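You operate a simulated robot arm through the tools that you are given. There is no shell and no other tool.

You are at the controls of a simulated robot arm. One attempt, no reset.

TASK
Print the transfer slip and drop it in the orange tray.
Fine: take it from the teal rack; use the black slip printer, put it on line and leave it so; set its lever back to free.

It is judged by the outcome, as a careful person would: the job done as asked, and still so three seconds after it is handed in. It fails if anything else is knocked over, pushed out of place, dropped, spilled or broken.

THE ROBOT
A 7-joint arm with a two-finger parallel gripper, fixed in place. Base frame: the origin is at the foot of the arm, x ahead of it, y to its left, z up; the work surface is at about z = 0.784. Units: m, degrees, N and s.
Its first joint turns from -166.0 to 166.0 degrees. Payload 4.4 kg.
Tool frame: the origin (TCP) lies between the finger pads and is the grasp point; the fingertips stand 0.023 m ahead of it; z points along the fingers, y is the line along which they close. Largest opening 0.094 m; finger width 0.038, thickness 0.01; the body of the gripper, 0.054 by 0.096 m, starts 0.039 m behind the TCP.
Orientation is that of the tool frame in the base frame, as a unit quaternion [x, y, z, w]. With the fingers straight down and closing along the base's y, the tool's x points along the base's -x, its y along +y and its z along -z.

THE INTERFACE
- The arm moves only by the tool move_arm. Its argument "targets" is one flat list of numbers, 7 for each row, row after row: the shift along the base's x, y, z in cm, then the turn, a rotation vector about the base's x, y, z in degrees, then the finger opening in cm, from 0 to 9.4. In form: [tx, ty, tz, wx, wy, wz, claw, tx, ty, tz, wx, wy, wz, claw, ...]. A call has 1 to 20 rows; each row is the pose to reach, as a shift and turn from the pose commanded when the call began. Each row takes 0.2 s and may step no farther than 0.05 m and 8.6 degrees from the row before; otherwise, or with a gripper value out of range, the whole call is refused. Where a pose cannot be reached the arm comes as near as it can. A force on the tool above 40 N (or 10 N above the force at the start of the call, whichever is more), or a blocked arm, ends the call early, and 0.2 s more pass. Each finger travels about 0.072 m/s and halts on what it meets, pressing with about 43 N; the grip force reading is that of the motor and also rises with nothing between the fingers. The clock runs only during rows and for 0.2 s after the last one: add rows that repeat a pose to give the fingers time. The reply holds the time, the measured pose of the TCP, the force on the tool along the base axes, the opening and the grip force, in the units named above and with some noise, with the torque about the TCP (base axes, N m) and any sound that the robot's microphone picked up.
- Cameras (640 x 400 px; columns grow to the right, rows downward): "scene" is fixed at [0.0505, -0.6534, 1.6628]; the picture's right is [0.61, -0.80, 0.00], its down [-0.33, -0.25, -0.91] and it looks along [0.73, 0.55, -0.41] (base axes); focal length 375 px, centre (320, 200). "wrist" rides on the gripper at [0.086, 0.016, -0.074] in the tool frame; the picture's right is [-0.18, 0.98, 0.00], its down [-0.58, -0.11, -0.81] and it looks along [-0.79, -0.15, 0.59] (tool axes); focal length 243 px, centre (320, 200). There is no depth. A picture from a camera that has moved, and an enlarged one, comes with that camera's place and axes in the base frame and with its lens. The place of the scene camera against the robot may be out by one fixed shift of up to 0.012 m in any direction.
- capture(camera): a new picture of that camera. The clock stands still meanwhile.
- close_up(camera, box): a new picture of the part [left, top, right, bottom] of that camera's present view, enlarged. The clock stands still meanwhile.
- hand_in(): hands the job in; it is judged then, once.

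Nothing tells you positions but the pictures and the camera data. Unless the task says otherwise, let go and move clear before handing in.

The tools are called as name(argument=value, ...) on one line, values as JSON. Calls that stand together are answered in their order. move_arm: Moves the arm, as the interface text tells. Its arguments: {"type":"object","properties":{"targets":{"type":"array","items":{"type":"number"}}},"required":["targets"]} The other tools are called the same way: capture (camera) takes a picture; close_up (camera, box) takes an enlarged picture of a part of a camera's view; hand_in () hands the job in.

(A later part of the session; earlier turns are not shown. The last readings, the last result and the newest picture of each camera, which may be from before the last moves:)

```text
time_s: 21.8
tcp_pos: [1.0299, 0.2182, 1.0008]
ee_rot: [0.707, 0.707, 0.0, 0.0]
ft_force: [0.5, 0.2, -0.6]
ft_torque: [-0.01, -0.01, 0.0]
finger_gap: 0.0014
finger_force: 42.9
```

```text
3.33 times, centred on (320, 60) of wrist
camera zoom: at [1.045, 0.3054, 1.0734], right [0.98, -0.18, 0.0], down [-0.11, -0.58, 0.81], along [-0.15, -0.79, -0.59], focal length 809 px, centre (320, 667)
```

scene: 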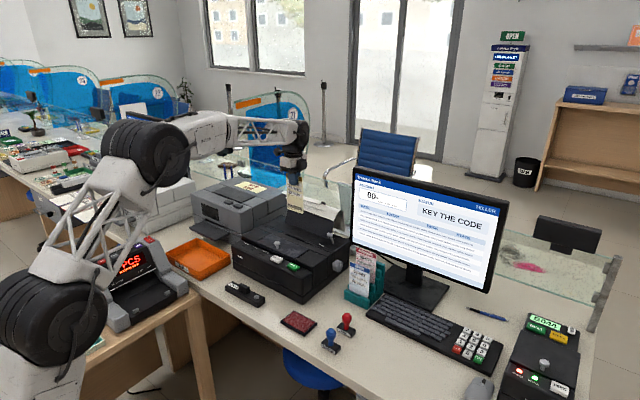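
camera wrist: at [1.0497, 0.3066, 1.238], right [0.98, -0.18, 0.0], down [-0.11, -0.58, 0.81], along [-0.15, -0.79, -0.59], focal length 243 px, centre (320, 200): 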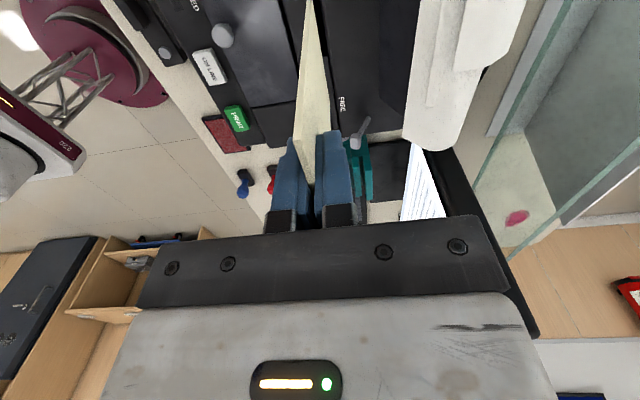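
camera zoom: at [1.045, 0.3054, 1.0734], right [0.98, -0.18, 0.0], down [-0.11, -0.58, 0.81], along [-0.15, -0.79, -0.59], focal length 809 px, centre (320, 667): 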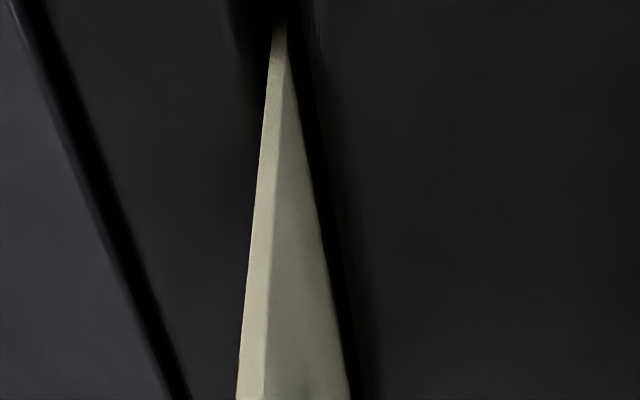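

Still free, 4.4 cm in. Lowering further in small steps until it bottoms out.

move_arm(targets=[0, 0, -0.6, 0, 0, 0, 0, 0, 0, -1.2, 0, 0, 0, 0, 0, 0, -1.8, 0, 0, 0, 0, 0, 0, -2.4, 0, 0, 0, 0])

close_up(camera="scene", box=[260, 170, 340, 245])

```text
time_s: 22.8
tcp_pos: [1.0297, 0.2182, 0.9764]
ee_rot: [0.708, 0.707, -0.001, 0.0]
ft_force: [-0.4, -0.2, 0.0]
ft_torque: [0.0, 0.01, 0.03]
finger_gap: 0.0015
finger_force: 43.1
```

```text
5.33 times, centred on (300, 208) of scene
camera zoom: at [0.0505, -0.6534, 1.6628], right [0.61, -0.8, 0.0], down [-0.33, -0.25, -0.91], along [0.73, 0.55, -0.41], focal length 2002 px, centre (427, 160)
```

zoom: 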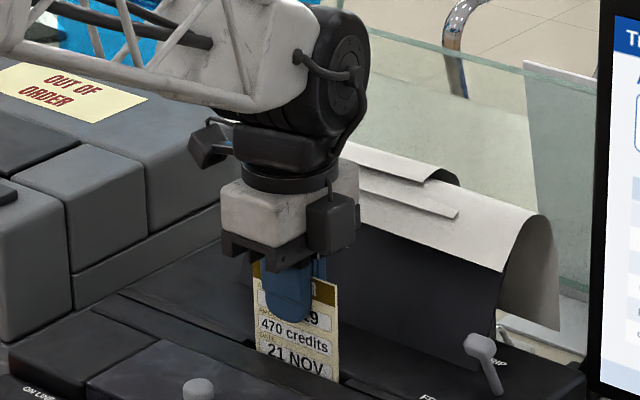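

move_arm(targets=[0, 0, -0.5, 0, 0, 0, 0, 0, 0, -1, 0, 0, 0, 0, 0, 0, -1.5, 0, 0, 0, 0])

close_up(camera="scene", box=[260, 170, 340, 245])

capture(camera="wrist")

```text
time_s: 23.6
tcp_pos: [1.0288, 0.218, 0.963]
ee_rot: [0.707, 0.707, 0.001, 0.001]
ft_force: [-2.5, 0.6, 16.6]
ft_torque: [-0.01, 0.22, -0.02]
finger_gap: 0.0014
finger_force: 42.9
```

```text
5.33 times, centred on (300, 208) of scene
camera zoom: at [0.0505, -0.6534, 1.6628], right [0.61, -0.8, 0.0], down [-0.33, -0.25, -0.91], along [0.73, 0.55, -0.41], focal length 2002 px, centre (427, 160)
```

zoom: 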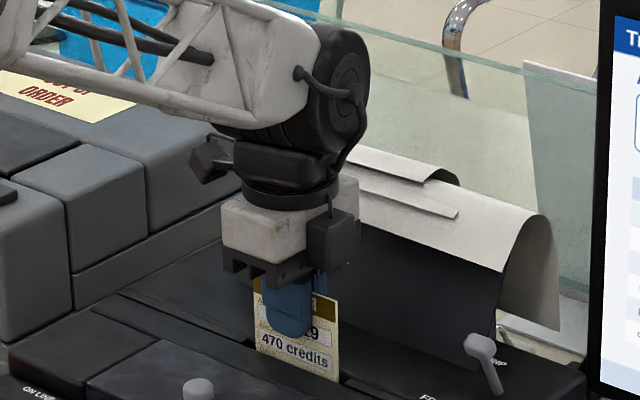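

```text
taken
camera wrist: at [1.0445, 0.3047, 1.0375], right [0.98, -0.18, 0.0], down [-0.11, -0.58, 0.81], along [-0.15, -0.79, -0.59], focal length 243 px, centre (320, 200)
```

wrist: 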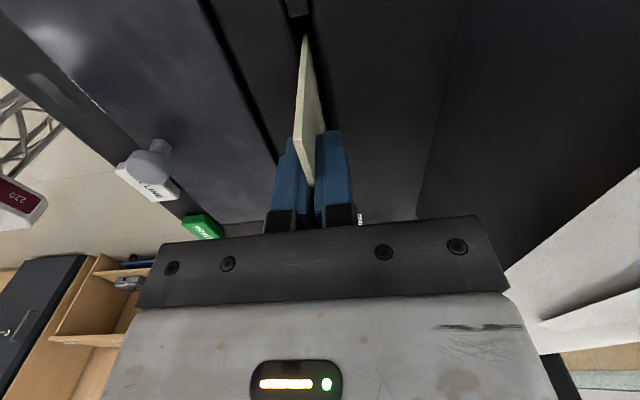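

Contact: 16.6 N upward, so the slip has bottomed in the slot with about 7 cm protruding. I'll relieve the pressure, open the fingers, and back straight up.

move_arm(targets=[0, 0, 0.2, 0, 0, 0, 0, 0, 0, 0.2, 0, 0, 0, 1, 0, 0, 0.2, 0, 0, 0, 2, 0, 0, 0.2, 0, 0, 0, 4, 0, 0, 0.2, 0, 0, 0, 4, 0, 0, 0.2, 0, 0, 0, 4])

close_up(camera="scene", box=[260, 170, 340, 245])

capture(camera="wrist")

```text
time_s: 25.0
tcp_pos: [1.0291, 0.2186, 0.9625]
ee_rot: [0.707, 0.707, 0.0, -0.001]
ft_force: [0.1, -0.7, 0.5]
ft_torque: [0.01, 0.03, -0.01]
finger_gap: 0.0401
finger_force: 0.1
```

```text
5.33 times, centred on (300, 208) of scene
camera zoom: at [0.0505, -0.6534, 1.6628], right [0.61, -0.8, 0.0], down [-0.33, -0.25, -0.91], along [0.73, 0.55, -0.41], focal length 2002 px, centre (427, 160)
```

zoom: 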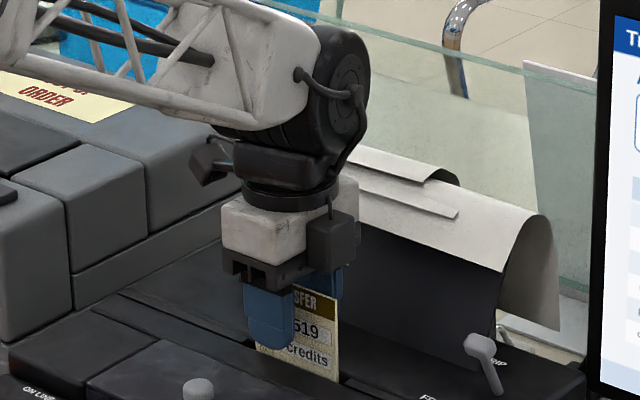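

```text
taken
camera wrist: at [1.0443, 0.3046, 1.0362], right [0.98, -0.18, 0.0], down [-0.11, -0.58, 0.81], along [-0.15, -0.79, -0.59], focal length 243 px, centre (320, 200)
```

wrist: 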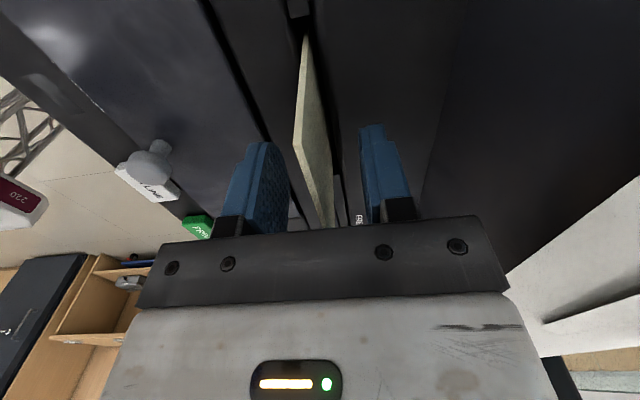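

The slip stands released in the slot. I'll back straight up and turn the tool back to the original heading while moving to in front of the lever, high up.

move_arm(targets=[0, 0, 1, 0, 0, 0, 4, 0, 0, 3, 0, 0, 0, 4, 0, 0, 6, 0, 0, 0, 4, 0, 0, 9, 0, 0, 0, 4, 0, 0, 12, 0, 0, 0, 4, 0, 0, 14, 0, 0, 8.2, 4, -1.5, -1, 15, 0, 0, 16.4, 3, -3, -3, 15, 0, 0, 24.6, 2, -4.5, -5, 15, 0, 0, 32.8, 1, -6, -7, 15, 0, 0, 41, 0, -7, -9, 15, 0, 0, 49.2, 0, -7.5, -11, 15, 0, 0, 57.4, 0, -8, -13, 15, 0, 0, 65.6, 0, -8, -15, 15, 0, 0, 73.8, 0, -8, -15, 15, 0, 0, 82, 0, -8, -15, 15, 0, 0, 90, 0, -8, -15, 15, 0, 0, 90, 0])

capture(camera="wrist")

capture(camera="scene")

```text
time_s: 28.6
tcp_pos: [0.9495, 0.0687, 1.1138]
ee_rot: [-0.001, 1.0, 0.0, 0.0]
ft_force: [0.3, -0.5, 0.0]
ft_torque: [0.01, 0.02, 0.01]
finger_gap: 0.0
finger_force: 42.6
```

```text
taken
camera wrist: at [0.8619, 0.0849, 1.1866], right [0.18, 0.98, 0.0], down [0.58, -0.11, 0.81], along [0.79, -0.15, -0.59], focal length 243 px, centre (320, 200)
```

wrist: 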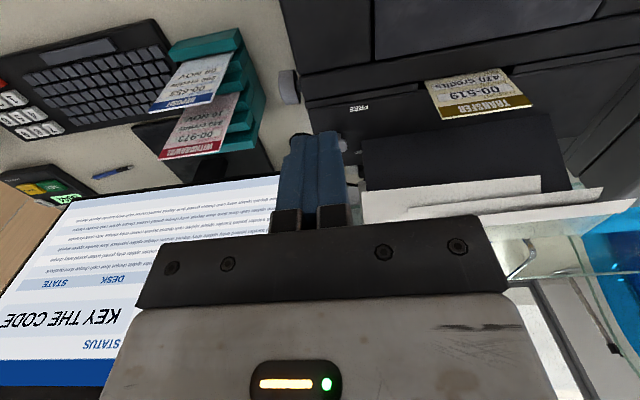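

```text
taken
```

scene: 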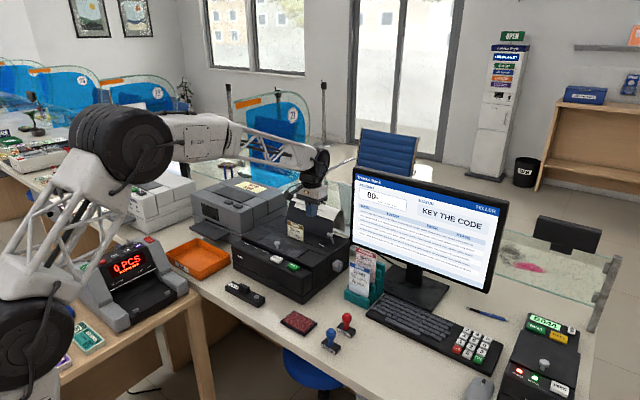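

The slip reads TRANSFER 00-519 in the slot. Now the lever: I'll lower the closed fingers in front of it (x≈1.022, y≈0.069, tips at z≈0.94), not touching yet.

move_arm(targets=[3.6, 0, 0, 0, 0, 0, 0, 7.1, 0, -1, 0, 0, 0, 0, 7.1, 0, -4.5, 0, 0, 0, 0, 7.1, 0, -8, 0, 0, 0, 0, 7.1, 0, -11, 0, 0, 0, 0, 7.1, 0, -13.5, 0, 0, 0, 0, 7.1, 0, -15, 0, 0, 0, 0, 7.1, 0, -15, 0, 0, 0, 0])

close_up(camera="scene", box=[280, 190, 370, 260])

capture(camera="wrist")

```text
time_s: 30.4
tcp_pos: [1.02, 0.0698, 0.9626]
ee_rot: [0.0, 1.0, 0.001, 0.0]
ft_force: [-0.4, -0.2, 0.3]
ft_torque: [0.04, 0.04, 0.0]
finger_gap: 0.0002
finger_force: 42.6
```

```text
5.71 times, centred on (325, 225) of scene
camera zoom: at [0.0505, -0.6534, 1.6628], right [0.61, -0.8, 0.0], down [-0.33, -0.25, -0.91], along [0.73, 0.55, -0.41], focal length 2145 px, centre (291, 57)
```

zoom: 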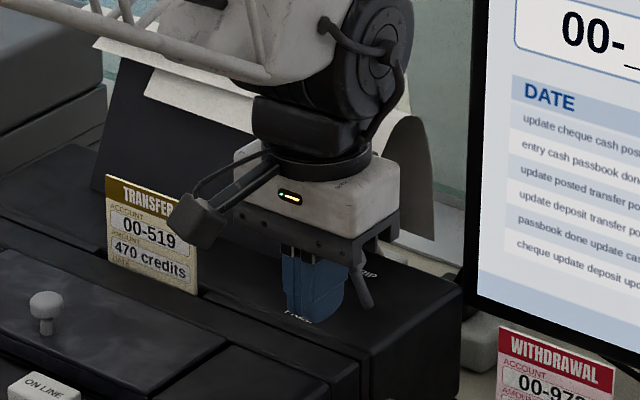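

```text
taken
camera wrist: at [0.9331, 0.085, 1.0365], right [0.18, 0.98, 0.0], down [0.58, -0.11, 0.81], along [0.79, -0.15, -0.59], focal length 243 px, centre (320, 200)
```

wrist: 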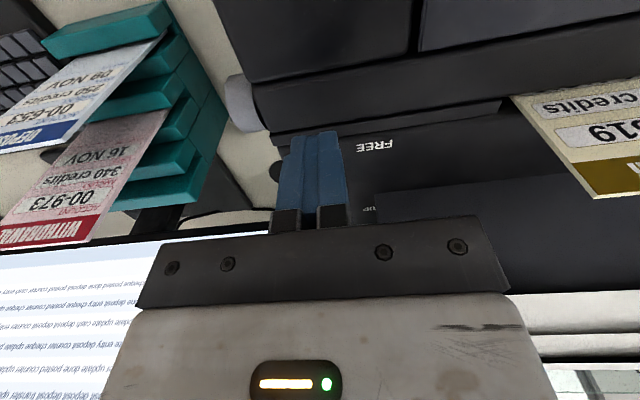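

The fingers stand just in front of the lever knob. I'll push it back (+x) toward GRIP in small steps.

move_arm(targets=[1, 0, 0, 0, 0, 0, 0, 2, 0, 0, 0, 0, 0, 0, 2.7, 0, 0, 0, 0, 0, 0, 3.4, 0, 0, 0, 0, 0, 0, 4.1, 0, 0, 0, 0, 0, 0, 4.8, 0, 0, 0, 0, 0, 0, 5.4, 0, 0, 0, 0, 0, 0])

close_up(camera="scene", box=[280, 190, 370, 260])

```text
time_s: 32.0
tcp_pos: [1.0696, 0.0706, 0.9628]
ee_rot: [0.0, 1.0, 0.0, -0.004]
ft_force: [-22.1, -0.2, 8.9]
ft_torque: [-0.03, 0.31, 0.01]
finger_gap: 0.0001
finger_force: 42.2
stopped in row 7: the force on the tool passed its limit at 63 N (the readings are from after the stop); the commanded pose is now the measured one
```

```text
5.71 times, centred on (325, 225) of scene
camera zoom: at [0.0505, -0.6534, 1.6628], right [0.61, -0.8, 0.0], down [-0.33, -0.25, -0.91], along [0.73, 0.55, -0.41], focal length 2145 px, centre (291, 57)
```

zoom: 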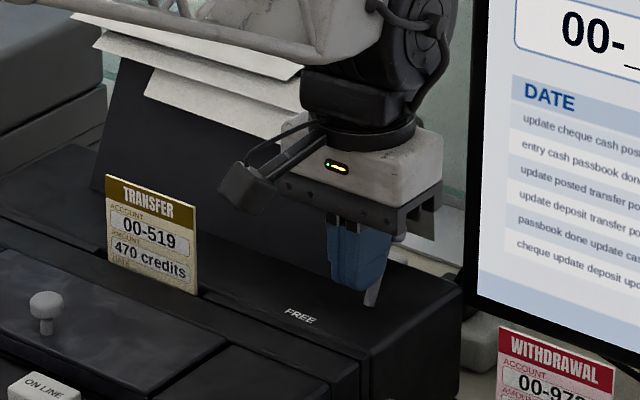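

The lever hit its end stop at the GRIP side (63 N peak, ended early). I'll back off and check its position.

move_arm(targets=[-1, 0, 0, 0, 0, 0, 0, -4, 0, 0, 0, 0, 0, 0, -7, 0, 2, 0, 0, 0, 0, -10, -1, 5, 0, 0, 0, 0, -13, -2, 8, 0, 0, 0, 0, -16, -3, 11, 0, 0, 0, 0, -19, -4, 14, 0, 0, 0, 0, -19, -4, 16, 0, 0, 0, 4, -19, -4, 16, 0, 0, 0, 7, -19, -4, 16, 0, 0, 0, 9])

capture(camera="wrist")

close_up(camera="wrist", box=[250, 100, 410, 215])

close_up(camera="scene", box=[280, 190, 370, 260])

```text
time_s: 34.2
tcp_pos: [0.8795, 0.0289, 1.122]
ee_rot: [0.0, 1.0, 0.0, -0.004]
ft_force: [0.0, -0.4, 0.5]
ft_torque: [-0.02, -0.04, -0.01]
finger_gap: 0.09
finger_force: 0.1
```

```text
taken
camera wrist: at [0.7925, 0.0456, 1.1956], right [0.18, 0.98, 0.0], down [0.59, -0.11, 0.8], along [0.79, -0.15, -0.6], focal length 243 px, centre (320, 200)
```

wrist: 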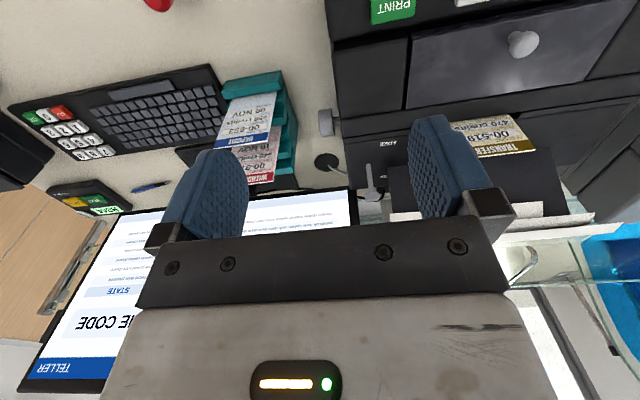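

```text
3.48 times, centred on (330, 158) of wrist
camera zoom: at [0.7925, 0.0456, 1.1956], right [0.18, 0.98, 0.0], down [0.59, -0.11, 0.8], along [0.79, -0.15, -0.6], focal length 844 px, centre (285, 348)
```

zoom: 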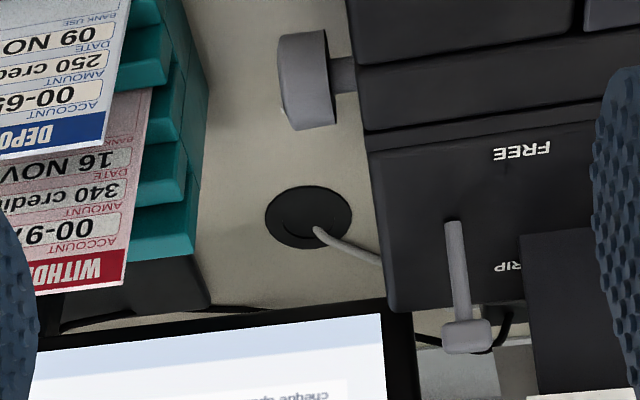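

```text
5.71 times, centred on (325, 225) of scene
camera zoom: at [0.0505, -0.6534, 1.6628], right [0.61, -0.8, 0.0], down [-0.33, -0.25, -0.91], along [0.73, 0.55, -0.41], focal length 2145 px, centre (291, 57)
```

zoom: 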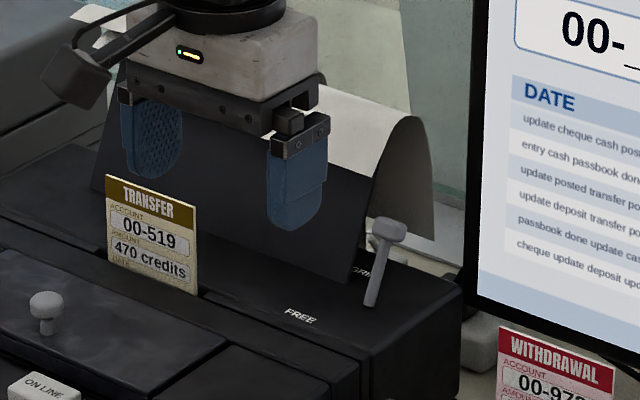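

The lever now leans fully back to GRIP, and the slip and paper are undisturbed. I'll move to look at the lamps and keys: ON LINE key ≈[0.877, 0.179, 0.911], PRINT key ≈[0.875, 0.100, 0.915].

move_arm(targets=[-2, 4.2, 0, 0, 0, 0, 7, -4, 8.4, 0, 0, 0, 0, 5, -6, 12.6, 0, 0, 0, 0, 3, -8, 16.5, 0, 0, 0, 0, 1, -8, 18, 0, 0, 0, 0, 0, -8, 18, 0, 0, 0, 0, 0])

capture(camera="wrist")

close_up(camera="wrist", box=[180, 0, 500, 200])

close_up(camera="scene", box=[230, 230, 320, 300])

```text
time_s: 35.6
tcp_pos: [0.7994, 0.21, 1.1237]
ee_rot: [0.0, 1.0, 0.0, -0.003]
ft_force: [-0.6, 1.1, -0.4]
ft_torque: [0.01, -0.01, -0.01]
finger_gap: 0.0001
finger_force: 41.9
```

```text
taken
camera wrist: at [0.7128, 0.2264, 1.198], right [0.18, 0.98, 0.0], down [0.59, -0.11, 0.8], along [0.79, -0.15, -0.6], focal length 243 px, centre (320, 200)
```

wrist: 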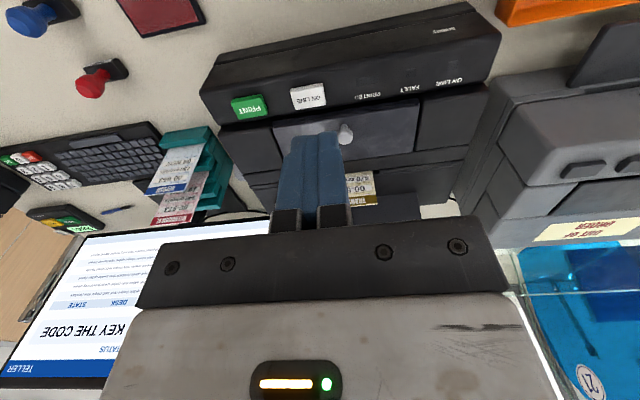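

```text
2.00 times, centred on (340, 100) of wrist
camera zoom: at [0.7128, 0.2264, 1.198], right [0.18, 0.98, 0.0], down [0.59, -0.11, 0.8], along [0.79, -0.15, -0.6], focal length 485 px, centre (280, 400)
```

zoom: 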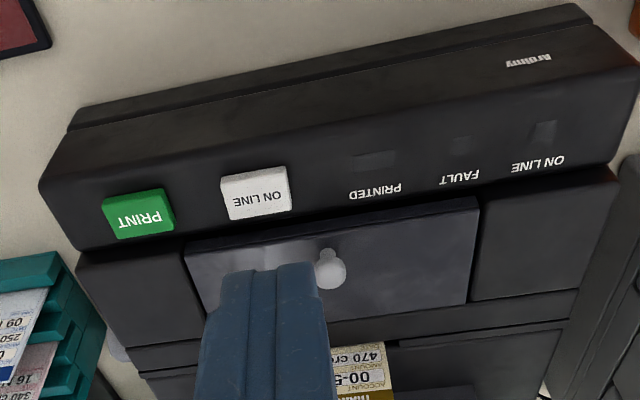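

```text
5.71 times, centred on (275, 265) of scene
camera zoom: at [0.0505, -0.6534, 1.6628], right [0.61, -0.8, 0.0], down [-0.33, -0.25, -0.91], along [0.73, 0.55, -0.41], focal length 2145 px, centre (577, -171)
```

zoom: 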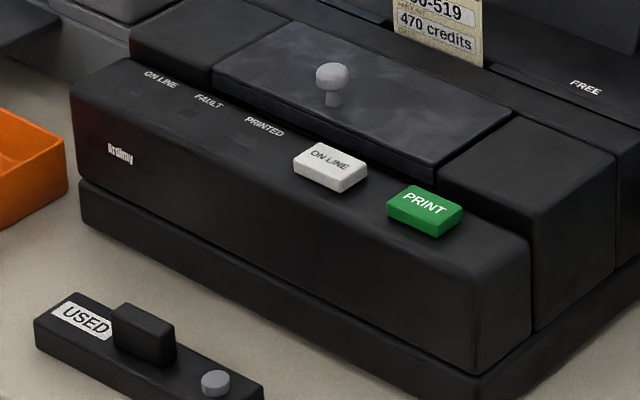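

All three lamps (ON LINE, FAULT, PRINTED) are dark. I'll turn the closed fingers so they fit the key (narrow along x) and stop above ON LINE at [0.877, 0.1795].

move_arm(targets=[0.7, -0.3, -0.5, 0, 0, -8.2, 0, 1.4, -0.6, -1, 0, 0, -16.4, 0, 2.1, -0.9, -2, 0, 0, -24.6, 0, 2.8, -1.2, -3, 0, 0, -32.8, 0, 3.5, -1.5, -4, 0, 0, -41, 0, 4.2, -1.8, -5, 0, 0, -49.2, 0, 4.9, -2.1, -6, 0, 0, -57.4, 0, 5.6, -2.4, -7, 0, 0, -65.6, 0, 6.3, -2.7, -8, 0, 0, -73.8, 0, 7, -3, -9, 0, 0, -82, 0, 7.74, -3.1, -10, 0, 0, -90, 0, 7.74, -3.1, -12, 0, 0, -90, 0, 7.74, -3.1, -13, 0, 0, -90, 0, 7.74, -3.1, -13, 0, 0, -90, 0])

close_up(camera="scene", box=[230, 210, 320, 290])

capture(camera="wrist")

```text
time_s: 38.6
tcp_pos: [0.8773, 0.1792, 0.9915]
ee_rot: [0.707, 0.707, 0.003, -0.003]
ft_force: [-0.4, -0.4, -0.7]
ft_torque: [0.01, 0.03, -0.02]
finger_gap: 0.0003
finger_force: 42.4
```

```text
5.00 times, centred on (275, 250) of scene
camera zoom: at [0.0505, -0.6534, 1.6628], right [0.61, -0.8, 0.0], down [-0.33, -0.25, -0.91], along [0.73, 0.55, -0.41], focal length 1877 px, centre (545, -50)
```

zoom: 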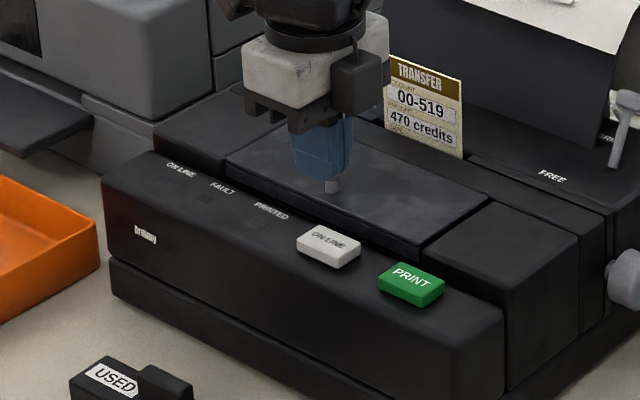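

```text
taken
camera wrist: at [0.8925, 0.2653, 1.0663], right [0.98, -0.18, 0.0], down [-0.11, -0.59, 0.8], along [-0.15, -0.79, -0.6], focal length 243 px, centre (320, 200)
```

wrist: 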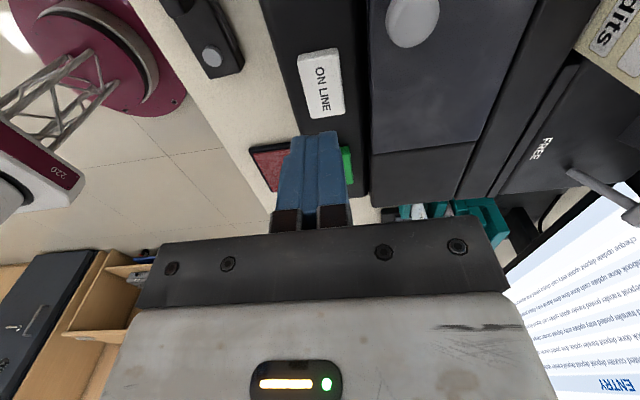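

The fingertips are right over the ON LINE key. I'll press down slowly and watch force and sound.

move_arm(targets=[0, 0, -2.5, 0, 0, 0, 0, 0, 0, -4.6, 0, 0, 0, 0, 0, 0, -5.3, 0, 0, 0, 0, 0, 0, -5.7, 0, 0, 0, 0, 0, 0, -6, 0, 0, 0, 0])

close_up(camera="scene", box=[230, 210, 320, 290])

```text
time_s: 39.8
tcp_pos: [0.8801, 0.178, 0.9329]
ee_rot: [0.707, 0.707, 0.002, -0.002]
ft_force: [0.0, -0.8, 1.1]
ft_torque: [-0.04, -0.01, 0.02]
finger_gap: 0.0003
finger_force: 42.7
```

```text
5.00 times, centred on (275, 250) of scene
camera zoom: at [0.0505, -0.6534, 1.6628], right [0.61, -0.8, 0.0], down [-0.33, -0.25, -0.91], along [0.73, 0.55, -0.41], focal length 1877 px, centre (545, -50)
```

zoom: 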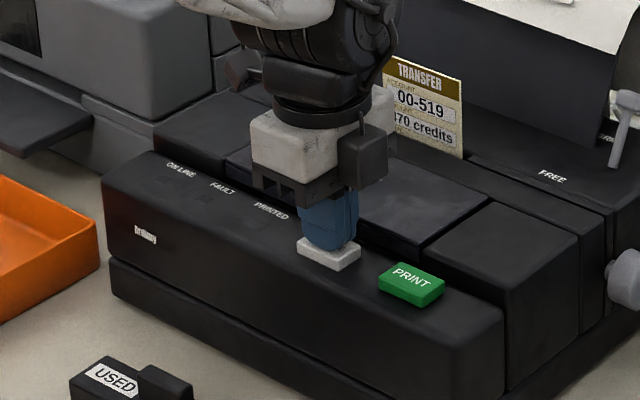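

Nearly touching. I'll continue down in 2 mm rows.

move_arm(targets=[0, 0, -0.2, 0, 0, 0, 0, 0, 0, -0.4, 0, 0, 0, 0, 0, 0, -0.6, 0, 0, 0, 0])

close_up(camera="scene", box=[230, 210, 320, 290])

```text
time_s: 40.6
tcp_pos: [0.8776, 0.1791, 0.9292]
ee_rot: [0.707, 0.708, 0.003, -0.003]
ft_force: [-3.8, -2.9, 12.3]
ft_torque: [-0.17, 0.1, -0.04]
finger_gap: 0.0
finger_force: 42.0
heard: click
```

```text
5.00 times, centred on (275, 250) of scene
camera zoom: at [0.0505, -0.6534, 1.6628], right [0.61, -0.8, 0.0], down [-0.33, -0.25, -0.91], along [0.73, 0.55, -0.41], focal length 1877 px, centre (545, -50)
```

zoom: 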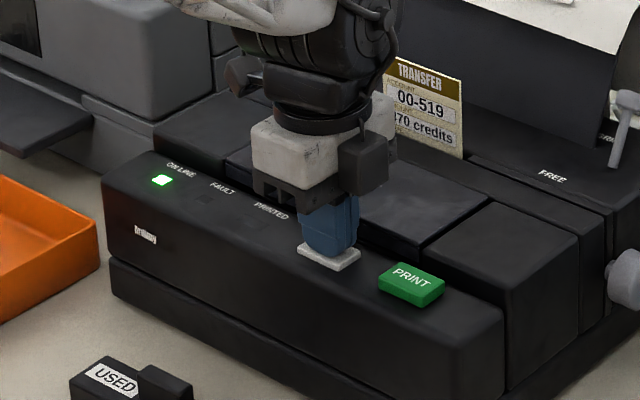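

A click, and the ON LINE lamp is green. I'll lift and move over to the PRINT key.

move_arm(targets=[0, 0, 1.5, 0, 0, 0, 0, 0, 0, 4, 0, 0, 0, 0, 0, -4, 4, 0, 0, 0, 0, 0, -7.9, 4, 0, 0, 0, 0, 0, -7.9, 4, 0, 0, 0, 0])

close_up(camera="scene", box=[230, 210, 320, 290])

capture(camera="wrist")

```text
time_s: 41.8
tcp_pos: [0.8798, 0.0982, 0.9667]
ee_rot: [0.707, 0.707, 0.002, -0.002]
ft_force: [0.5, -1.6, 0.3]
ft_torque: [0.03, 0.03, 0.0]
finger_gap: 0.0
finger_force: 42.6
```

```text
5.00 times, centred on (275, 250) of scene
camera zoom: at [0.0505, -0.6534, 1.6628], right [0.61, -0.8, 0.0], down [-0.33, -0.25, -0.91], along [0.73, 0.55, -0.41], focal length 1877 px, centre (545, -50)
```

zoom: 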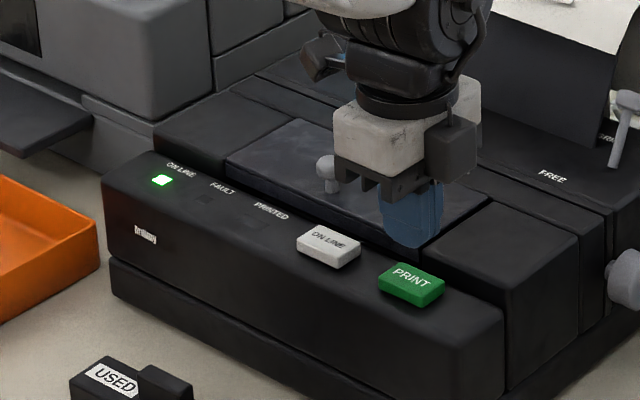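

```text
taken
camera wrist: at [0.8951, 0.1844, 1.0412], right [0.98, -0.18, 0.0], down [-0.11, -0.59, 0.8], along [-0.15, -0.79, -0.6], focal length 243 px, centre (320, 200)
```

wrist: 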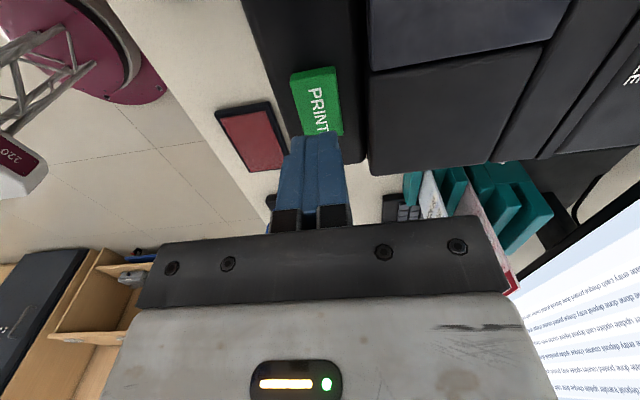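

The PRINT key centre reads [0.878, 0.104]; I'll shift 5 mm left and press it.

move_arm(targets=[0, 0.5, -1.5, 0, 0, 0, 0, 0, 0.5, -3, 0, 0, 0, 0, 0, 0.5, -3.5, 0, 0, 0, 0, 0, 0.5, -3.7, 0, 0, 0, 0, 0, 0.5, -3.9, 0, 0, 0, 0, 0, 0.5, -4.0, 0, 0, 0, 0])

close_up(camera="scene", box=[230, 210, 320, 290])

```text
time_s: 43.2
tcp_pos: [0.8793, 0.1054, 0.9281]
ee_rot: [0.707, 0.707, 0.003, -0.002]
ft_force: [8.9, 1.9, 14.2]
ft_torque: [-0.12, -0.17, 0.09]
finger_gap: 0.0
finger_force: 42.2
heard: click
```

```text
5.00 times, centred on (275, 250) of scene
camera zoom: at [0.0505, -0.6534, 1.6628], right [0.61, -0.8, 0.0], down [-0.33, -0.25, -0.91], along [0.73, 0.55, -0.41], focal length 1877 px, centre (545, -50)
```

zoom: 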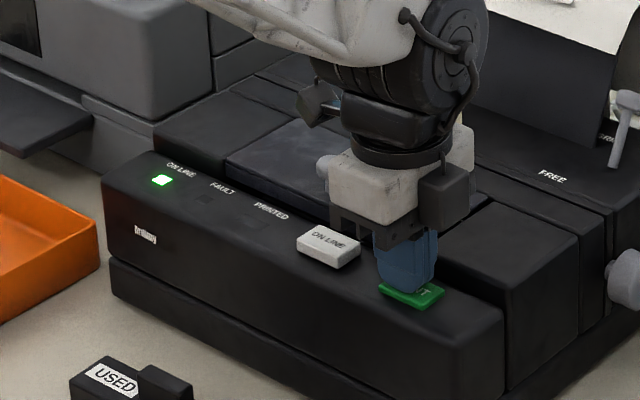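

PRINT clicked. I'll lift off, wait a couple of seconds, and check the lamps.

move_arm(targets=[0, 0, 1.5, 0, 0, 0, 0, 0, 0, 5, 0, 0, 0, 0, 0, 0, 9, 0, 0, 0, 0, 0, 0, 12, 0, 0, 0, 0, 0, 0, 12, 0, 0, 0, 0, 0, 0, 12, 0, 0, 0, 0, 0, 0, 12, 0, 0, 0, 0, 0, 0, 12, 0, 0, 0, 0, 0, 0, 12, 0, 0, 0, 0, 0, 0, 12, 0, 0, 0, 0])

close_up(camera="scene", box=[230, 190, 350, 300])

```text
time_s: 45.4
tcp_pos: [0.8793, 0.1052, 1.0457]
ee_rot: [0.707, 0.707, 0.003, -0.002]
ft_force: [-0.2, 0.6, 0.8]
ft_torque: [-0.04, -0.01, 0.01]
finger_gap: 0.0
finger_force: 42.7
```

```text
3.64 times, centred on (290, 245) of scene
camera zoom: at [0.0505, -0.6534, 1.6628], right [0.61, -0.8, 0.0], down [-0.33, -0.25, -0.91], along [0.73, 0.55, -0.41], focal length 1365 px, centre (429, 36)
```

zoom: 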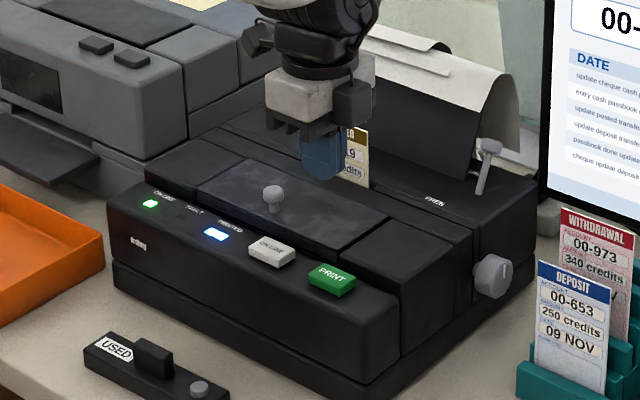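

The PRINTED lamp is lit, ON LINE is still green and FAULT is dark. Next is the lever back to FREE: I'll open wide and hover above it at about [1.084, 0.055], to later lower the rear finger behind the knob.

move_arm(targets=[0, 0, 4, 0, 0, 0, 2, 1, -1, 7.5, 0, 0, 0, 4, 5, -2, 8.5, 0, 0, 0, 6, 9.5, -3, 8.5, 0, 0, 0, 8, 14, -4, 8.5, 0, 0, 0, 9, 18, -5, 8.5, 0, 0, 0, 9, 20.7, -5, 8.5, 0, 0, 0, 9, 20.7, -5, 8.5, 0, 0, 0, 9])

capture(camera="wrist")

close_up(camera="wrist", box=[240, 0, 440, 150])

close_up(camera="scene", box=[280, 170, 380, 260])

```text
time_s: 47.2
tcp_pos: [1.0871, 0.0538, 1.1303]
ee_rot: [0.707, 0.707, 0.002, -0.003]
ft_force: [0.4, -0.5, -0.2]
ft_torque: [0.0, 0.0, 0.0]
finger_gap: 0.0903
finger_force: 0.1
```

```text
taken
camera wrist: at [1.1022, 0.1407, 1.2051], right [0.98, -0.18, 0.0], down [-0.11, -0.59, 0.8], along [-0.15, -0.79, -0.6], focal length 243 px, centre (320, 200)
```

wrist: 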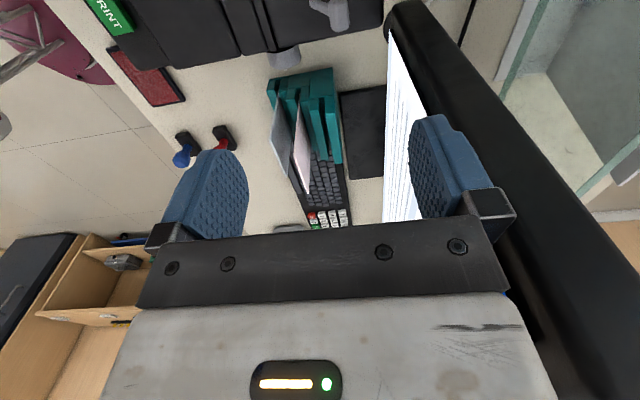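

```text
2.67 times, centred on (340, 75) of wrist
camera zoom: at [1.1022, 0.1407, 1.2051], right [0.98, -0.18, 0.0], down [-0.11, -0.59, 0.8], along [-0.15, -0.79, -0.6], focal length 647 px, centre (267, 533)
```

zoom: 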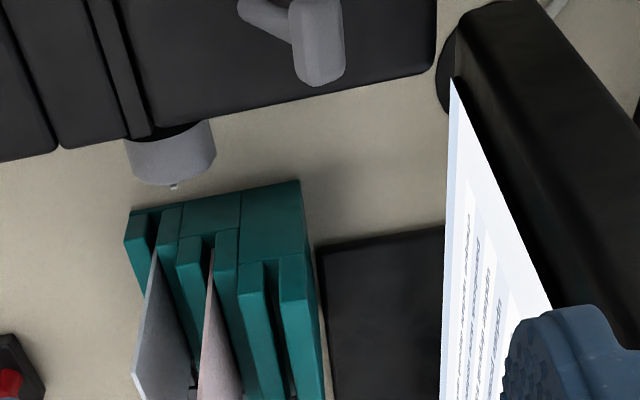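

```text
4.44 times, centred on (330, 215) of scene
camera zoom: at [0.0505, -0.6534, 1.6628], right [0.61, -0.8, 0.0], down [-0.33, -0.25, -0.91], along [0.73, 0.55, -0.41], focal length 1668 px, centre (276, 133)
```

zoom: 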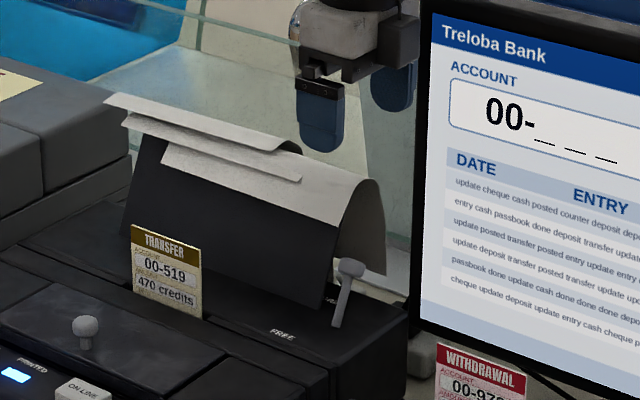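

The knob now shows at about x=1.096–1.113, y≈0.054–0.08. I'll shift back 5 mm and lower so the rear finger comes down about 1.4 cm behind it, clear of the paper (y>0.09) and monitor.

move_arm(targets=[-0.5, 0, 0, 0, 0, 0, 9, -0.5, 0, -3, 0, 0, 0, 9, -0.5, 0, -6, 0, 0, 0, 9, -0.5, 0, -8.5, 0, 0, 0, 9, -0.5, 0, -10.5, 0, 0, 0, 9, -0.5, 0, -10.5, 0, 0, 0, 9])

capture(camera="wrist")

close_up(camera="scene", box=[280, 170, 380, 260])

```text
time_s: 48.6
tcp_pos: [1.0821, 0.0547, 1.0265]
ee_rot: [0.707, 0.707, 0.002, -0.003]
ft_force: [0.2, 0.2, 0.1]
ft_torque: [0.0, -0.02, -0.02]
finger_gap: 0.0899
finger_force: 0.0
```

```text
taken
camera wrist: at [1.0968, 0.1408, 1.1001], right [0.98, -0.18, 0.0], down [-0.11, -0.59, 0.8], along [-0.15, -0.79, -0.6], focal length 243 px, centre (320, 200)
```

wrist: 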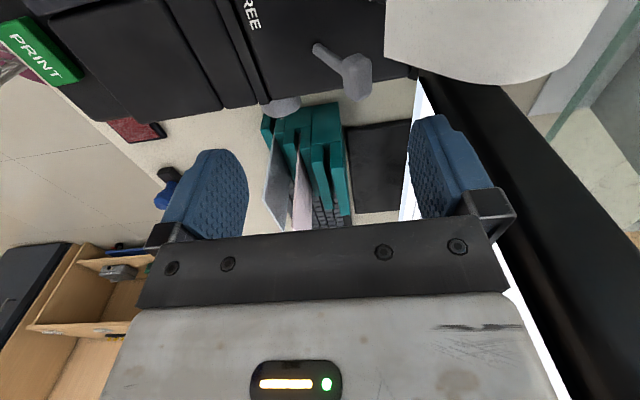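

```text
4.44 times, centred on (330, 215) of scene
camera zoom: at [0.0505, -0.6534, 1.6628], right [0.61, -0.8, 0.0], down [-0.33, -0.25, -0.91], along [0.73, 0.55, -0.41], focal length 1668 px, centre (276, 133)
```

zoom: 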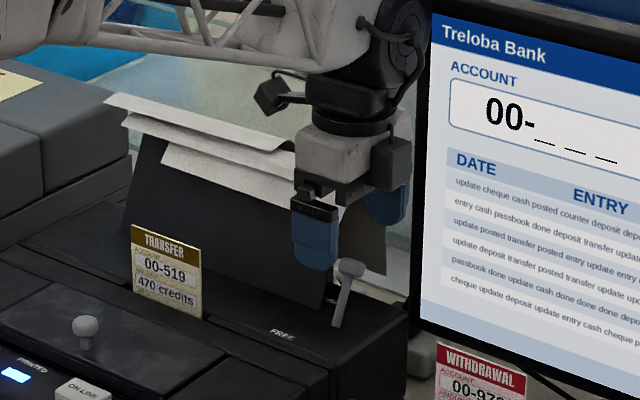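

Refined: knob centre is [1.105, 0.067, 0.960] and the paper edge is at y≈0.086. I'll shift 6 mm to the right (−y) for clearance and lower the rest of the way.

move_arm(targets=[0, -0.6, 0, 0, 0, 0, 9, 0, -0.6, -2, 0, 0, 0, 9, 0, -0.6, -4, 0, 0, 0, 9, 0, -0.6, -6, 0, 0, 0, 9, 0, -0.6, -6, 0, 0, 0, 9])

capture(camera="wrist")

close_up(camera="scene", box=[280, 170, 380, 260])

```text
time_s: 49.8
tcp_pos: [1.0798, 0.0486, 0.9658]
ee_rot: [0.707, 0.707, 0.002, -0.002]
ft_force: [-0.3, -0.1, 0.0]
ft_torque: [0.02, 0.05, 0.0]
finger_gap: 0.0899
finger_force: 0.0
```

```text
taken
camera wrist: at [1.0956, 0.1348, 1.0404], right [0.98, -0.18, 0.0], down [-0.11, -0.59, 0.8], along [-0.15, -0.79, -0.6], focal length 243 px, centre (320, 200)
```

wrist: 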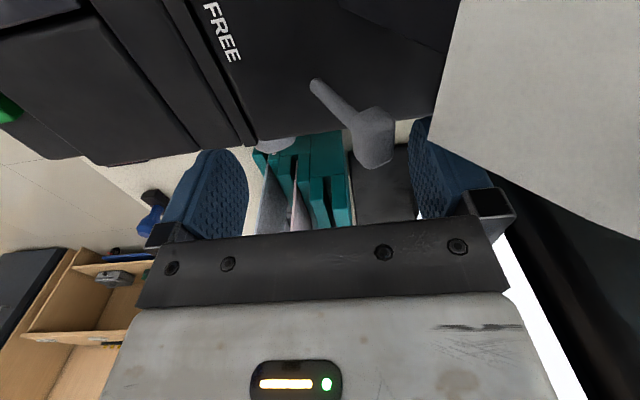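

```text
4.44 times, centred on (330, 215) of scene
camera zoom: at [0.0505, -0.6534, 1.6628], right [0.61, -0.8, 0.0], down [-0.33, -0.25, -0.91], along [0.73, 0.55, -0.41], focal length 1668 px, centre (276, 133)
```

zoom: 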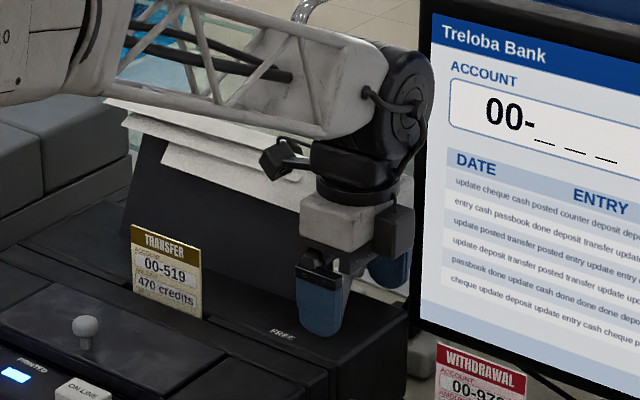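

The knob sits between the fingers with the rear finger behind it and nothing touching. I'll pull it forward (−x) toward FREE.

move_arm(targets=[-1, 0, 0, 0, 0, 0, 9, -1.8, 0, 0, 0, 0, 0, 9, -2.6, 0, 0, 0, 0, 0, 9, -3.4, 0, 0, 0, 0, 0, 9, -4.1, 0, 0, 0, 0, 0, 9, -4.7, 0, 0, 0, 0, 0, 9, -5.2, 0, 0, 0, 0, 0, 9])

capture(camera="wrist")

close_up(camera="scene", box=[280, 170, 380, 260])

```text
time_s: 51.4
tcp_pos: [1.0276, 0.0504, 0.9671]
ee_rot: [0.707, 0.707, 0.002, -0.003]
ft_force: [1.7, -0.9, 0.5]
ft_torque: [-0.05, -0.05, -0.07]
finger_gap: 0.0909
finger_force: 1.7
```

```text
taken
camera wrist: at [1.0433, 0.1352, 1.0401], right [0.98, -0.18, 0.0], down [-0.11, -0.59, 0.8], along [-0.15, -0.79, -0.6], focal length 243 px, centre (320, 200)
```

wrist: 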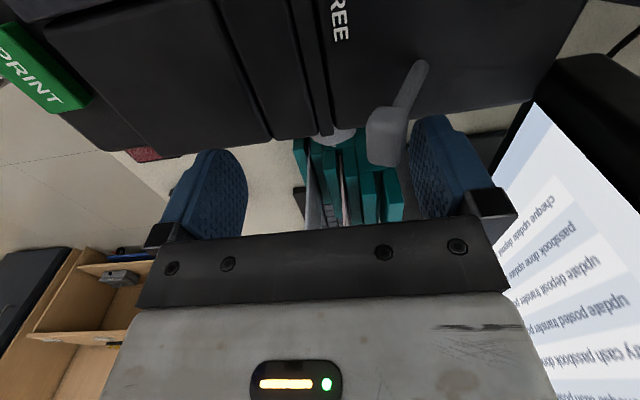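

```text
4.44 times, centred on (330, 215) of scene
camera zoom: at [0.0505, -0.6534, 1.6628], right [0.61, -0.8, 0.0], down [-0.33, -0.25, -0.91], along [0.73, 0.55, -0.41], focal length 1668 px, centre (276, 133)
```

zoom: 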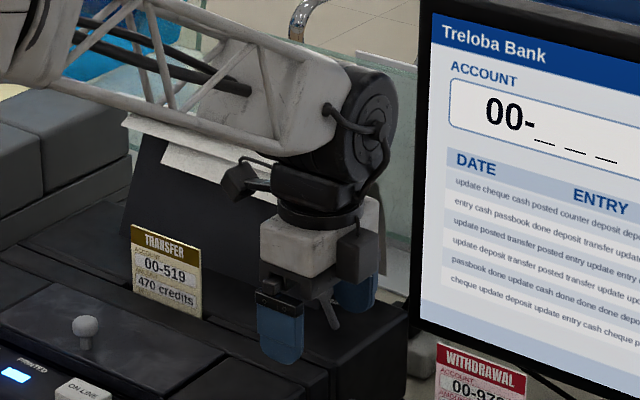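

The lever leans forward again, knob at x≈1.058, the same as its starting FREE position. I'll nudge 4 mm more to be sure it is at its stop.

move_arm(targets=[-0.2, 0, 0, 0, 0, 0, 9, -0.4, 0, 0, 0, 0, 0, 9])

capture(camera="wrist")

```text
time_s: 52.0
tcp_pos: [1.025, 0.0486, 0.9665]
ee_rot: [0.707, 0.707, 0.004, -0.002]
ft_force: [14.6, -3.6, 4.4]
ft_torque: [-0.03, -0.52, -0.49]
finger_gap: 0.094
finger_force: 5.1
```

```text
taken
camera wrist: at [1.0401, 0.1347, 1.0415], right [0.98, -0.18, 0.0], down [-0.11, -0.59, 0.8], along [-0.15, -0.79, -0.6], focal length 243 px, centre (320, 200)
```

wrist: 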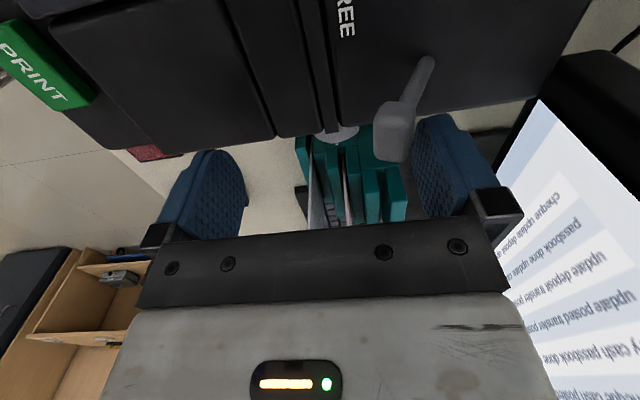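

Resistance of about 15 N confirms the lever is against its FREE stop. I'll ease off and lift straight up, then check the lever and lamps.

move_arm(targets=[0.4, 0, 0, 0, 0, 0, 9, 0.8, 0, 0, 0, 0, 0, 9, 0.8, 0, 2, 0, 0, 0, 9, 0.8, 0, 5, 0, 0, 0, 9, 0.8, 0, 9, 0, 0, 0, 9, 0.8, 0, 13, 0, 0, 0, 8, 0.8, 0, 16, 0, 0, 0, 7, 0.8, 0, 16, 0, 0, 0, 5])

close_up(camera="scene", box=[230, 170, 380, 300])

close_up(camera="scene", box=[300, 205, 360, 255])

close_up(camera="scene", box=[230, 230, 300, 290])

```text
time_s: 53.8
tcp_pos: [1.0319, 0.0479, 1.1267]
ee_rot: [0.707, 0.707, 0.002, -0.002]
ft_force: [0.0, 0.2, 0.7]
ft_torque: [0.03, 0.03, -0.02]
finger_gap: 0.0501
finger_force: 0.0
```

```text
3.08 times, centred on (305, 235) of scene
camera zoom: at [0.0505, -0.6534, 1.6628], right [0.61, -0.8, 0.0], down [-0.33, -0.25, -0.91], along [0.73, 0.55, -0.41], focal length 1155 px, centre (366, 92)
```

zoom: 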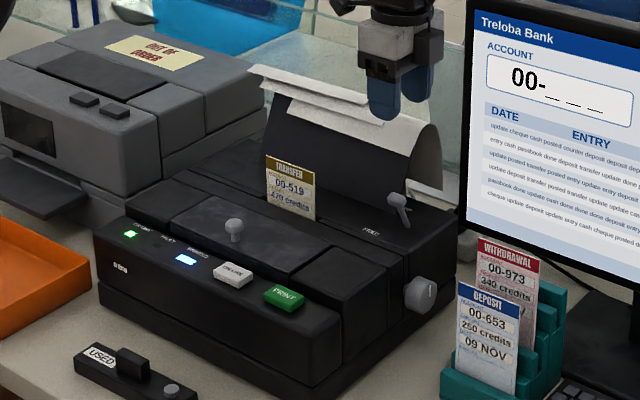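

```text
8.00 times, centred on (330, 230) of scene
camera zoom: at [0.0505, -0.6534, 1.6628], right [0.61, -0.8, 0.0], down [-0.33, -0.25, -0.91], along [0.73, 0.55, -0.41], focal length 3003 px, centre (240, -40)
```

zoom: 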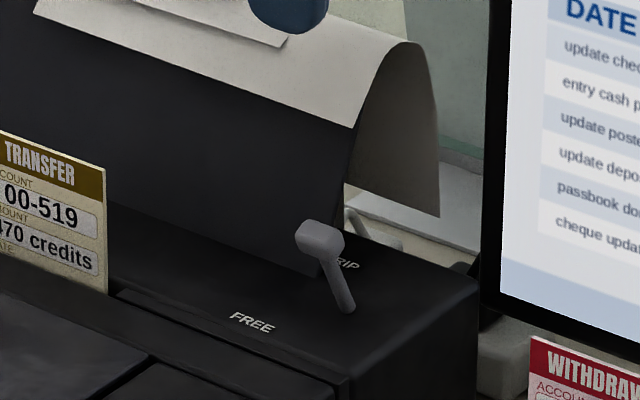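

```text
6.67 times, centred on (265, 260) of scene
camera zoom: at [0.0505, -0.6534, 1.6628], right [0.61, -0.8, 0.0], down [-0.33, -0.25, -0.91], along [0.73, 0.55, -0.41], focal length 2503 px, centre (687, -200)
```

zoom: 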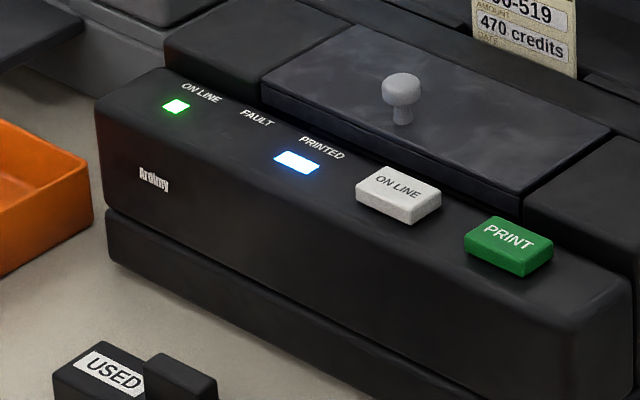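

The lever matches its original FREE picture exactly; ON LINE and PRINTED lamps are lit. Now I'll go above the slip to take it out.

move_arm(targets=[-0.1, 4.3, 0, 0, 0, 0, 4, -0.2, 8.6, 0, 0, 0, 0, 4, -0.2, 12.9, 0, 0, 0, 0, 4, -0.2, 17, 0, 0, 0, 0, 4, -0.2, 17, -2.5, 0, 0, 0, 4, -0.2, 17, -5, 0, 0, 0, 4, -0.2, 17, -5, 0, 0, 0, 4])

capture(camera="wrist")

close_up(camera="wrist", box=[240, 0, 400, 120])

close_up(camera="scene", box=[260, 170, 340, 245])

```text
time_s: 55.4
tcp_pos: [1.0302, 0.2187, 1.0769]
ee_rot: [0.707, 0.707, 0.003, -0.002]
ft_force: [0.2, 0.2, 0.1]
ft_torque: [0.02, 0.01, -0.04]
finger_gap: 0.0401
finger_force: 0.0
```

```text
taken
camera wrist: at [1.0456, 0.3044, 1.151], right [0.98, -0.18, 0.0], down [-0.11, -0.59, 0.8], along [-0.15, -0.79, -0.6], focal length 243 px, centre (320, 200)
```

wrist: 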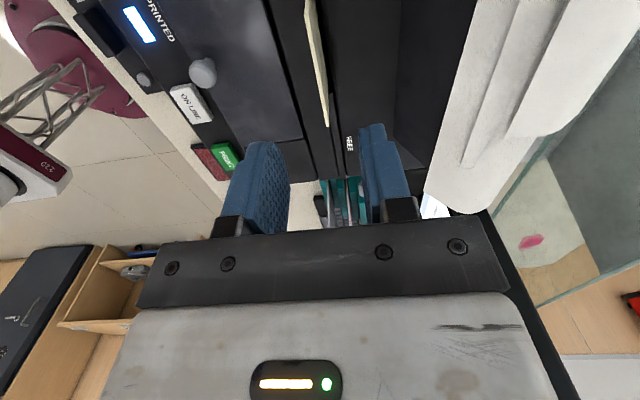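

```text
3.33 times, centred on (320, 60) of wrist
camera zoom: at [1.0456, 0.3044, 1.151], right [0.98, -0.18, 0.0], down [-0.11, -0.59, 0.8], along [-0.15, -0.79, -0.6], focal length 809 px, centre (320, 667)
```

zoom: 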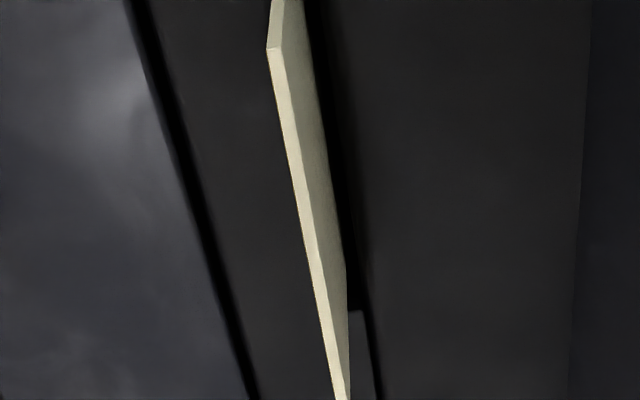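

```text
5.33 times, centred on (300, 208) of scene
camera zoom: at [0.0505, -0.6534, 1.6628], right [0.61, -0.8, 0.0], down [-0.33, -0.25, -0.91], along [0.73, 0.55, -0.41], focal length 2002 px, centre (427, 160)
```

zoom: 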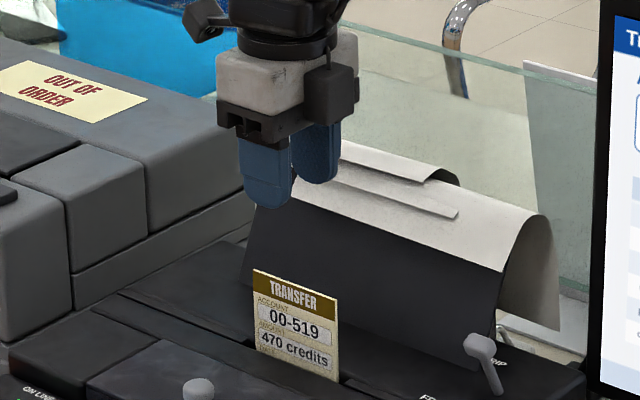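

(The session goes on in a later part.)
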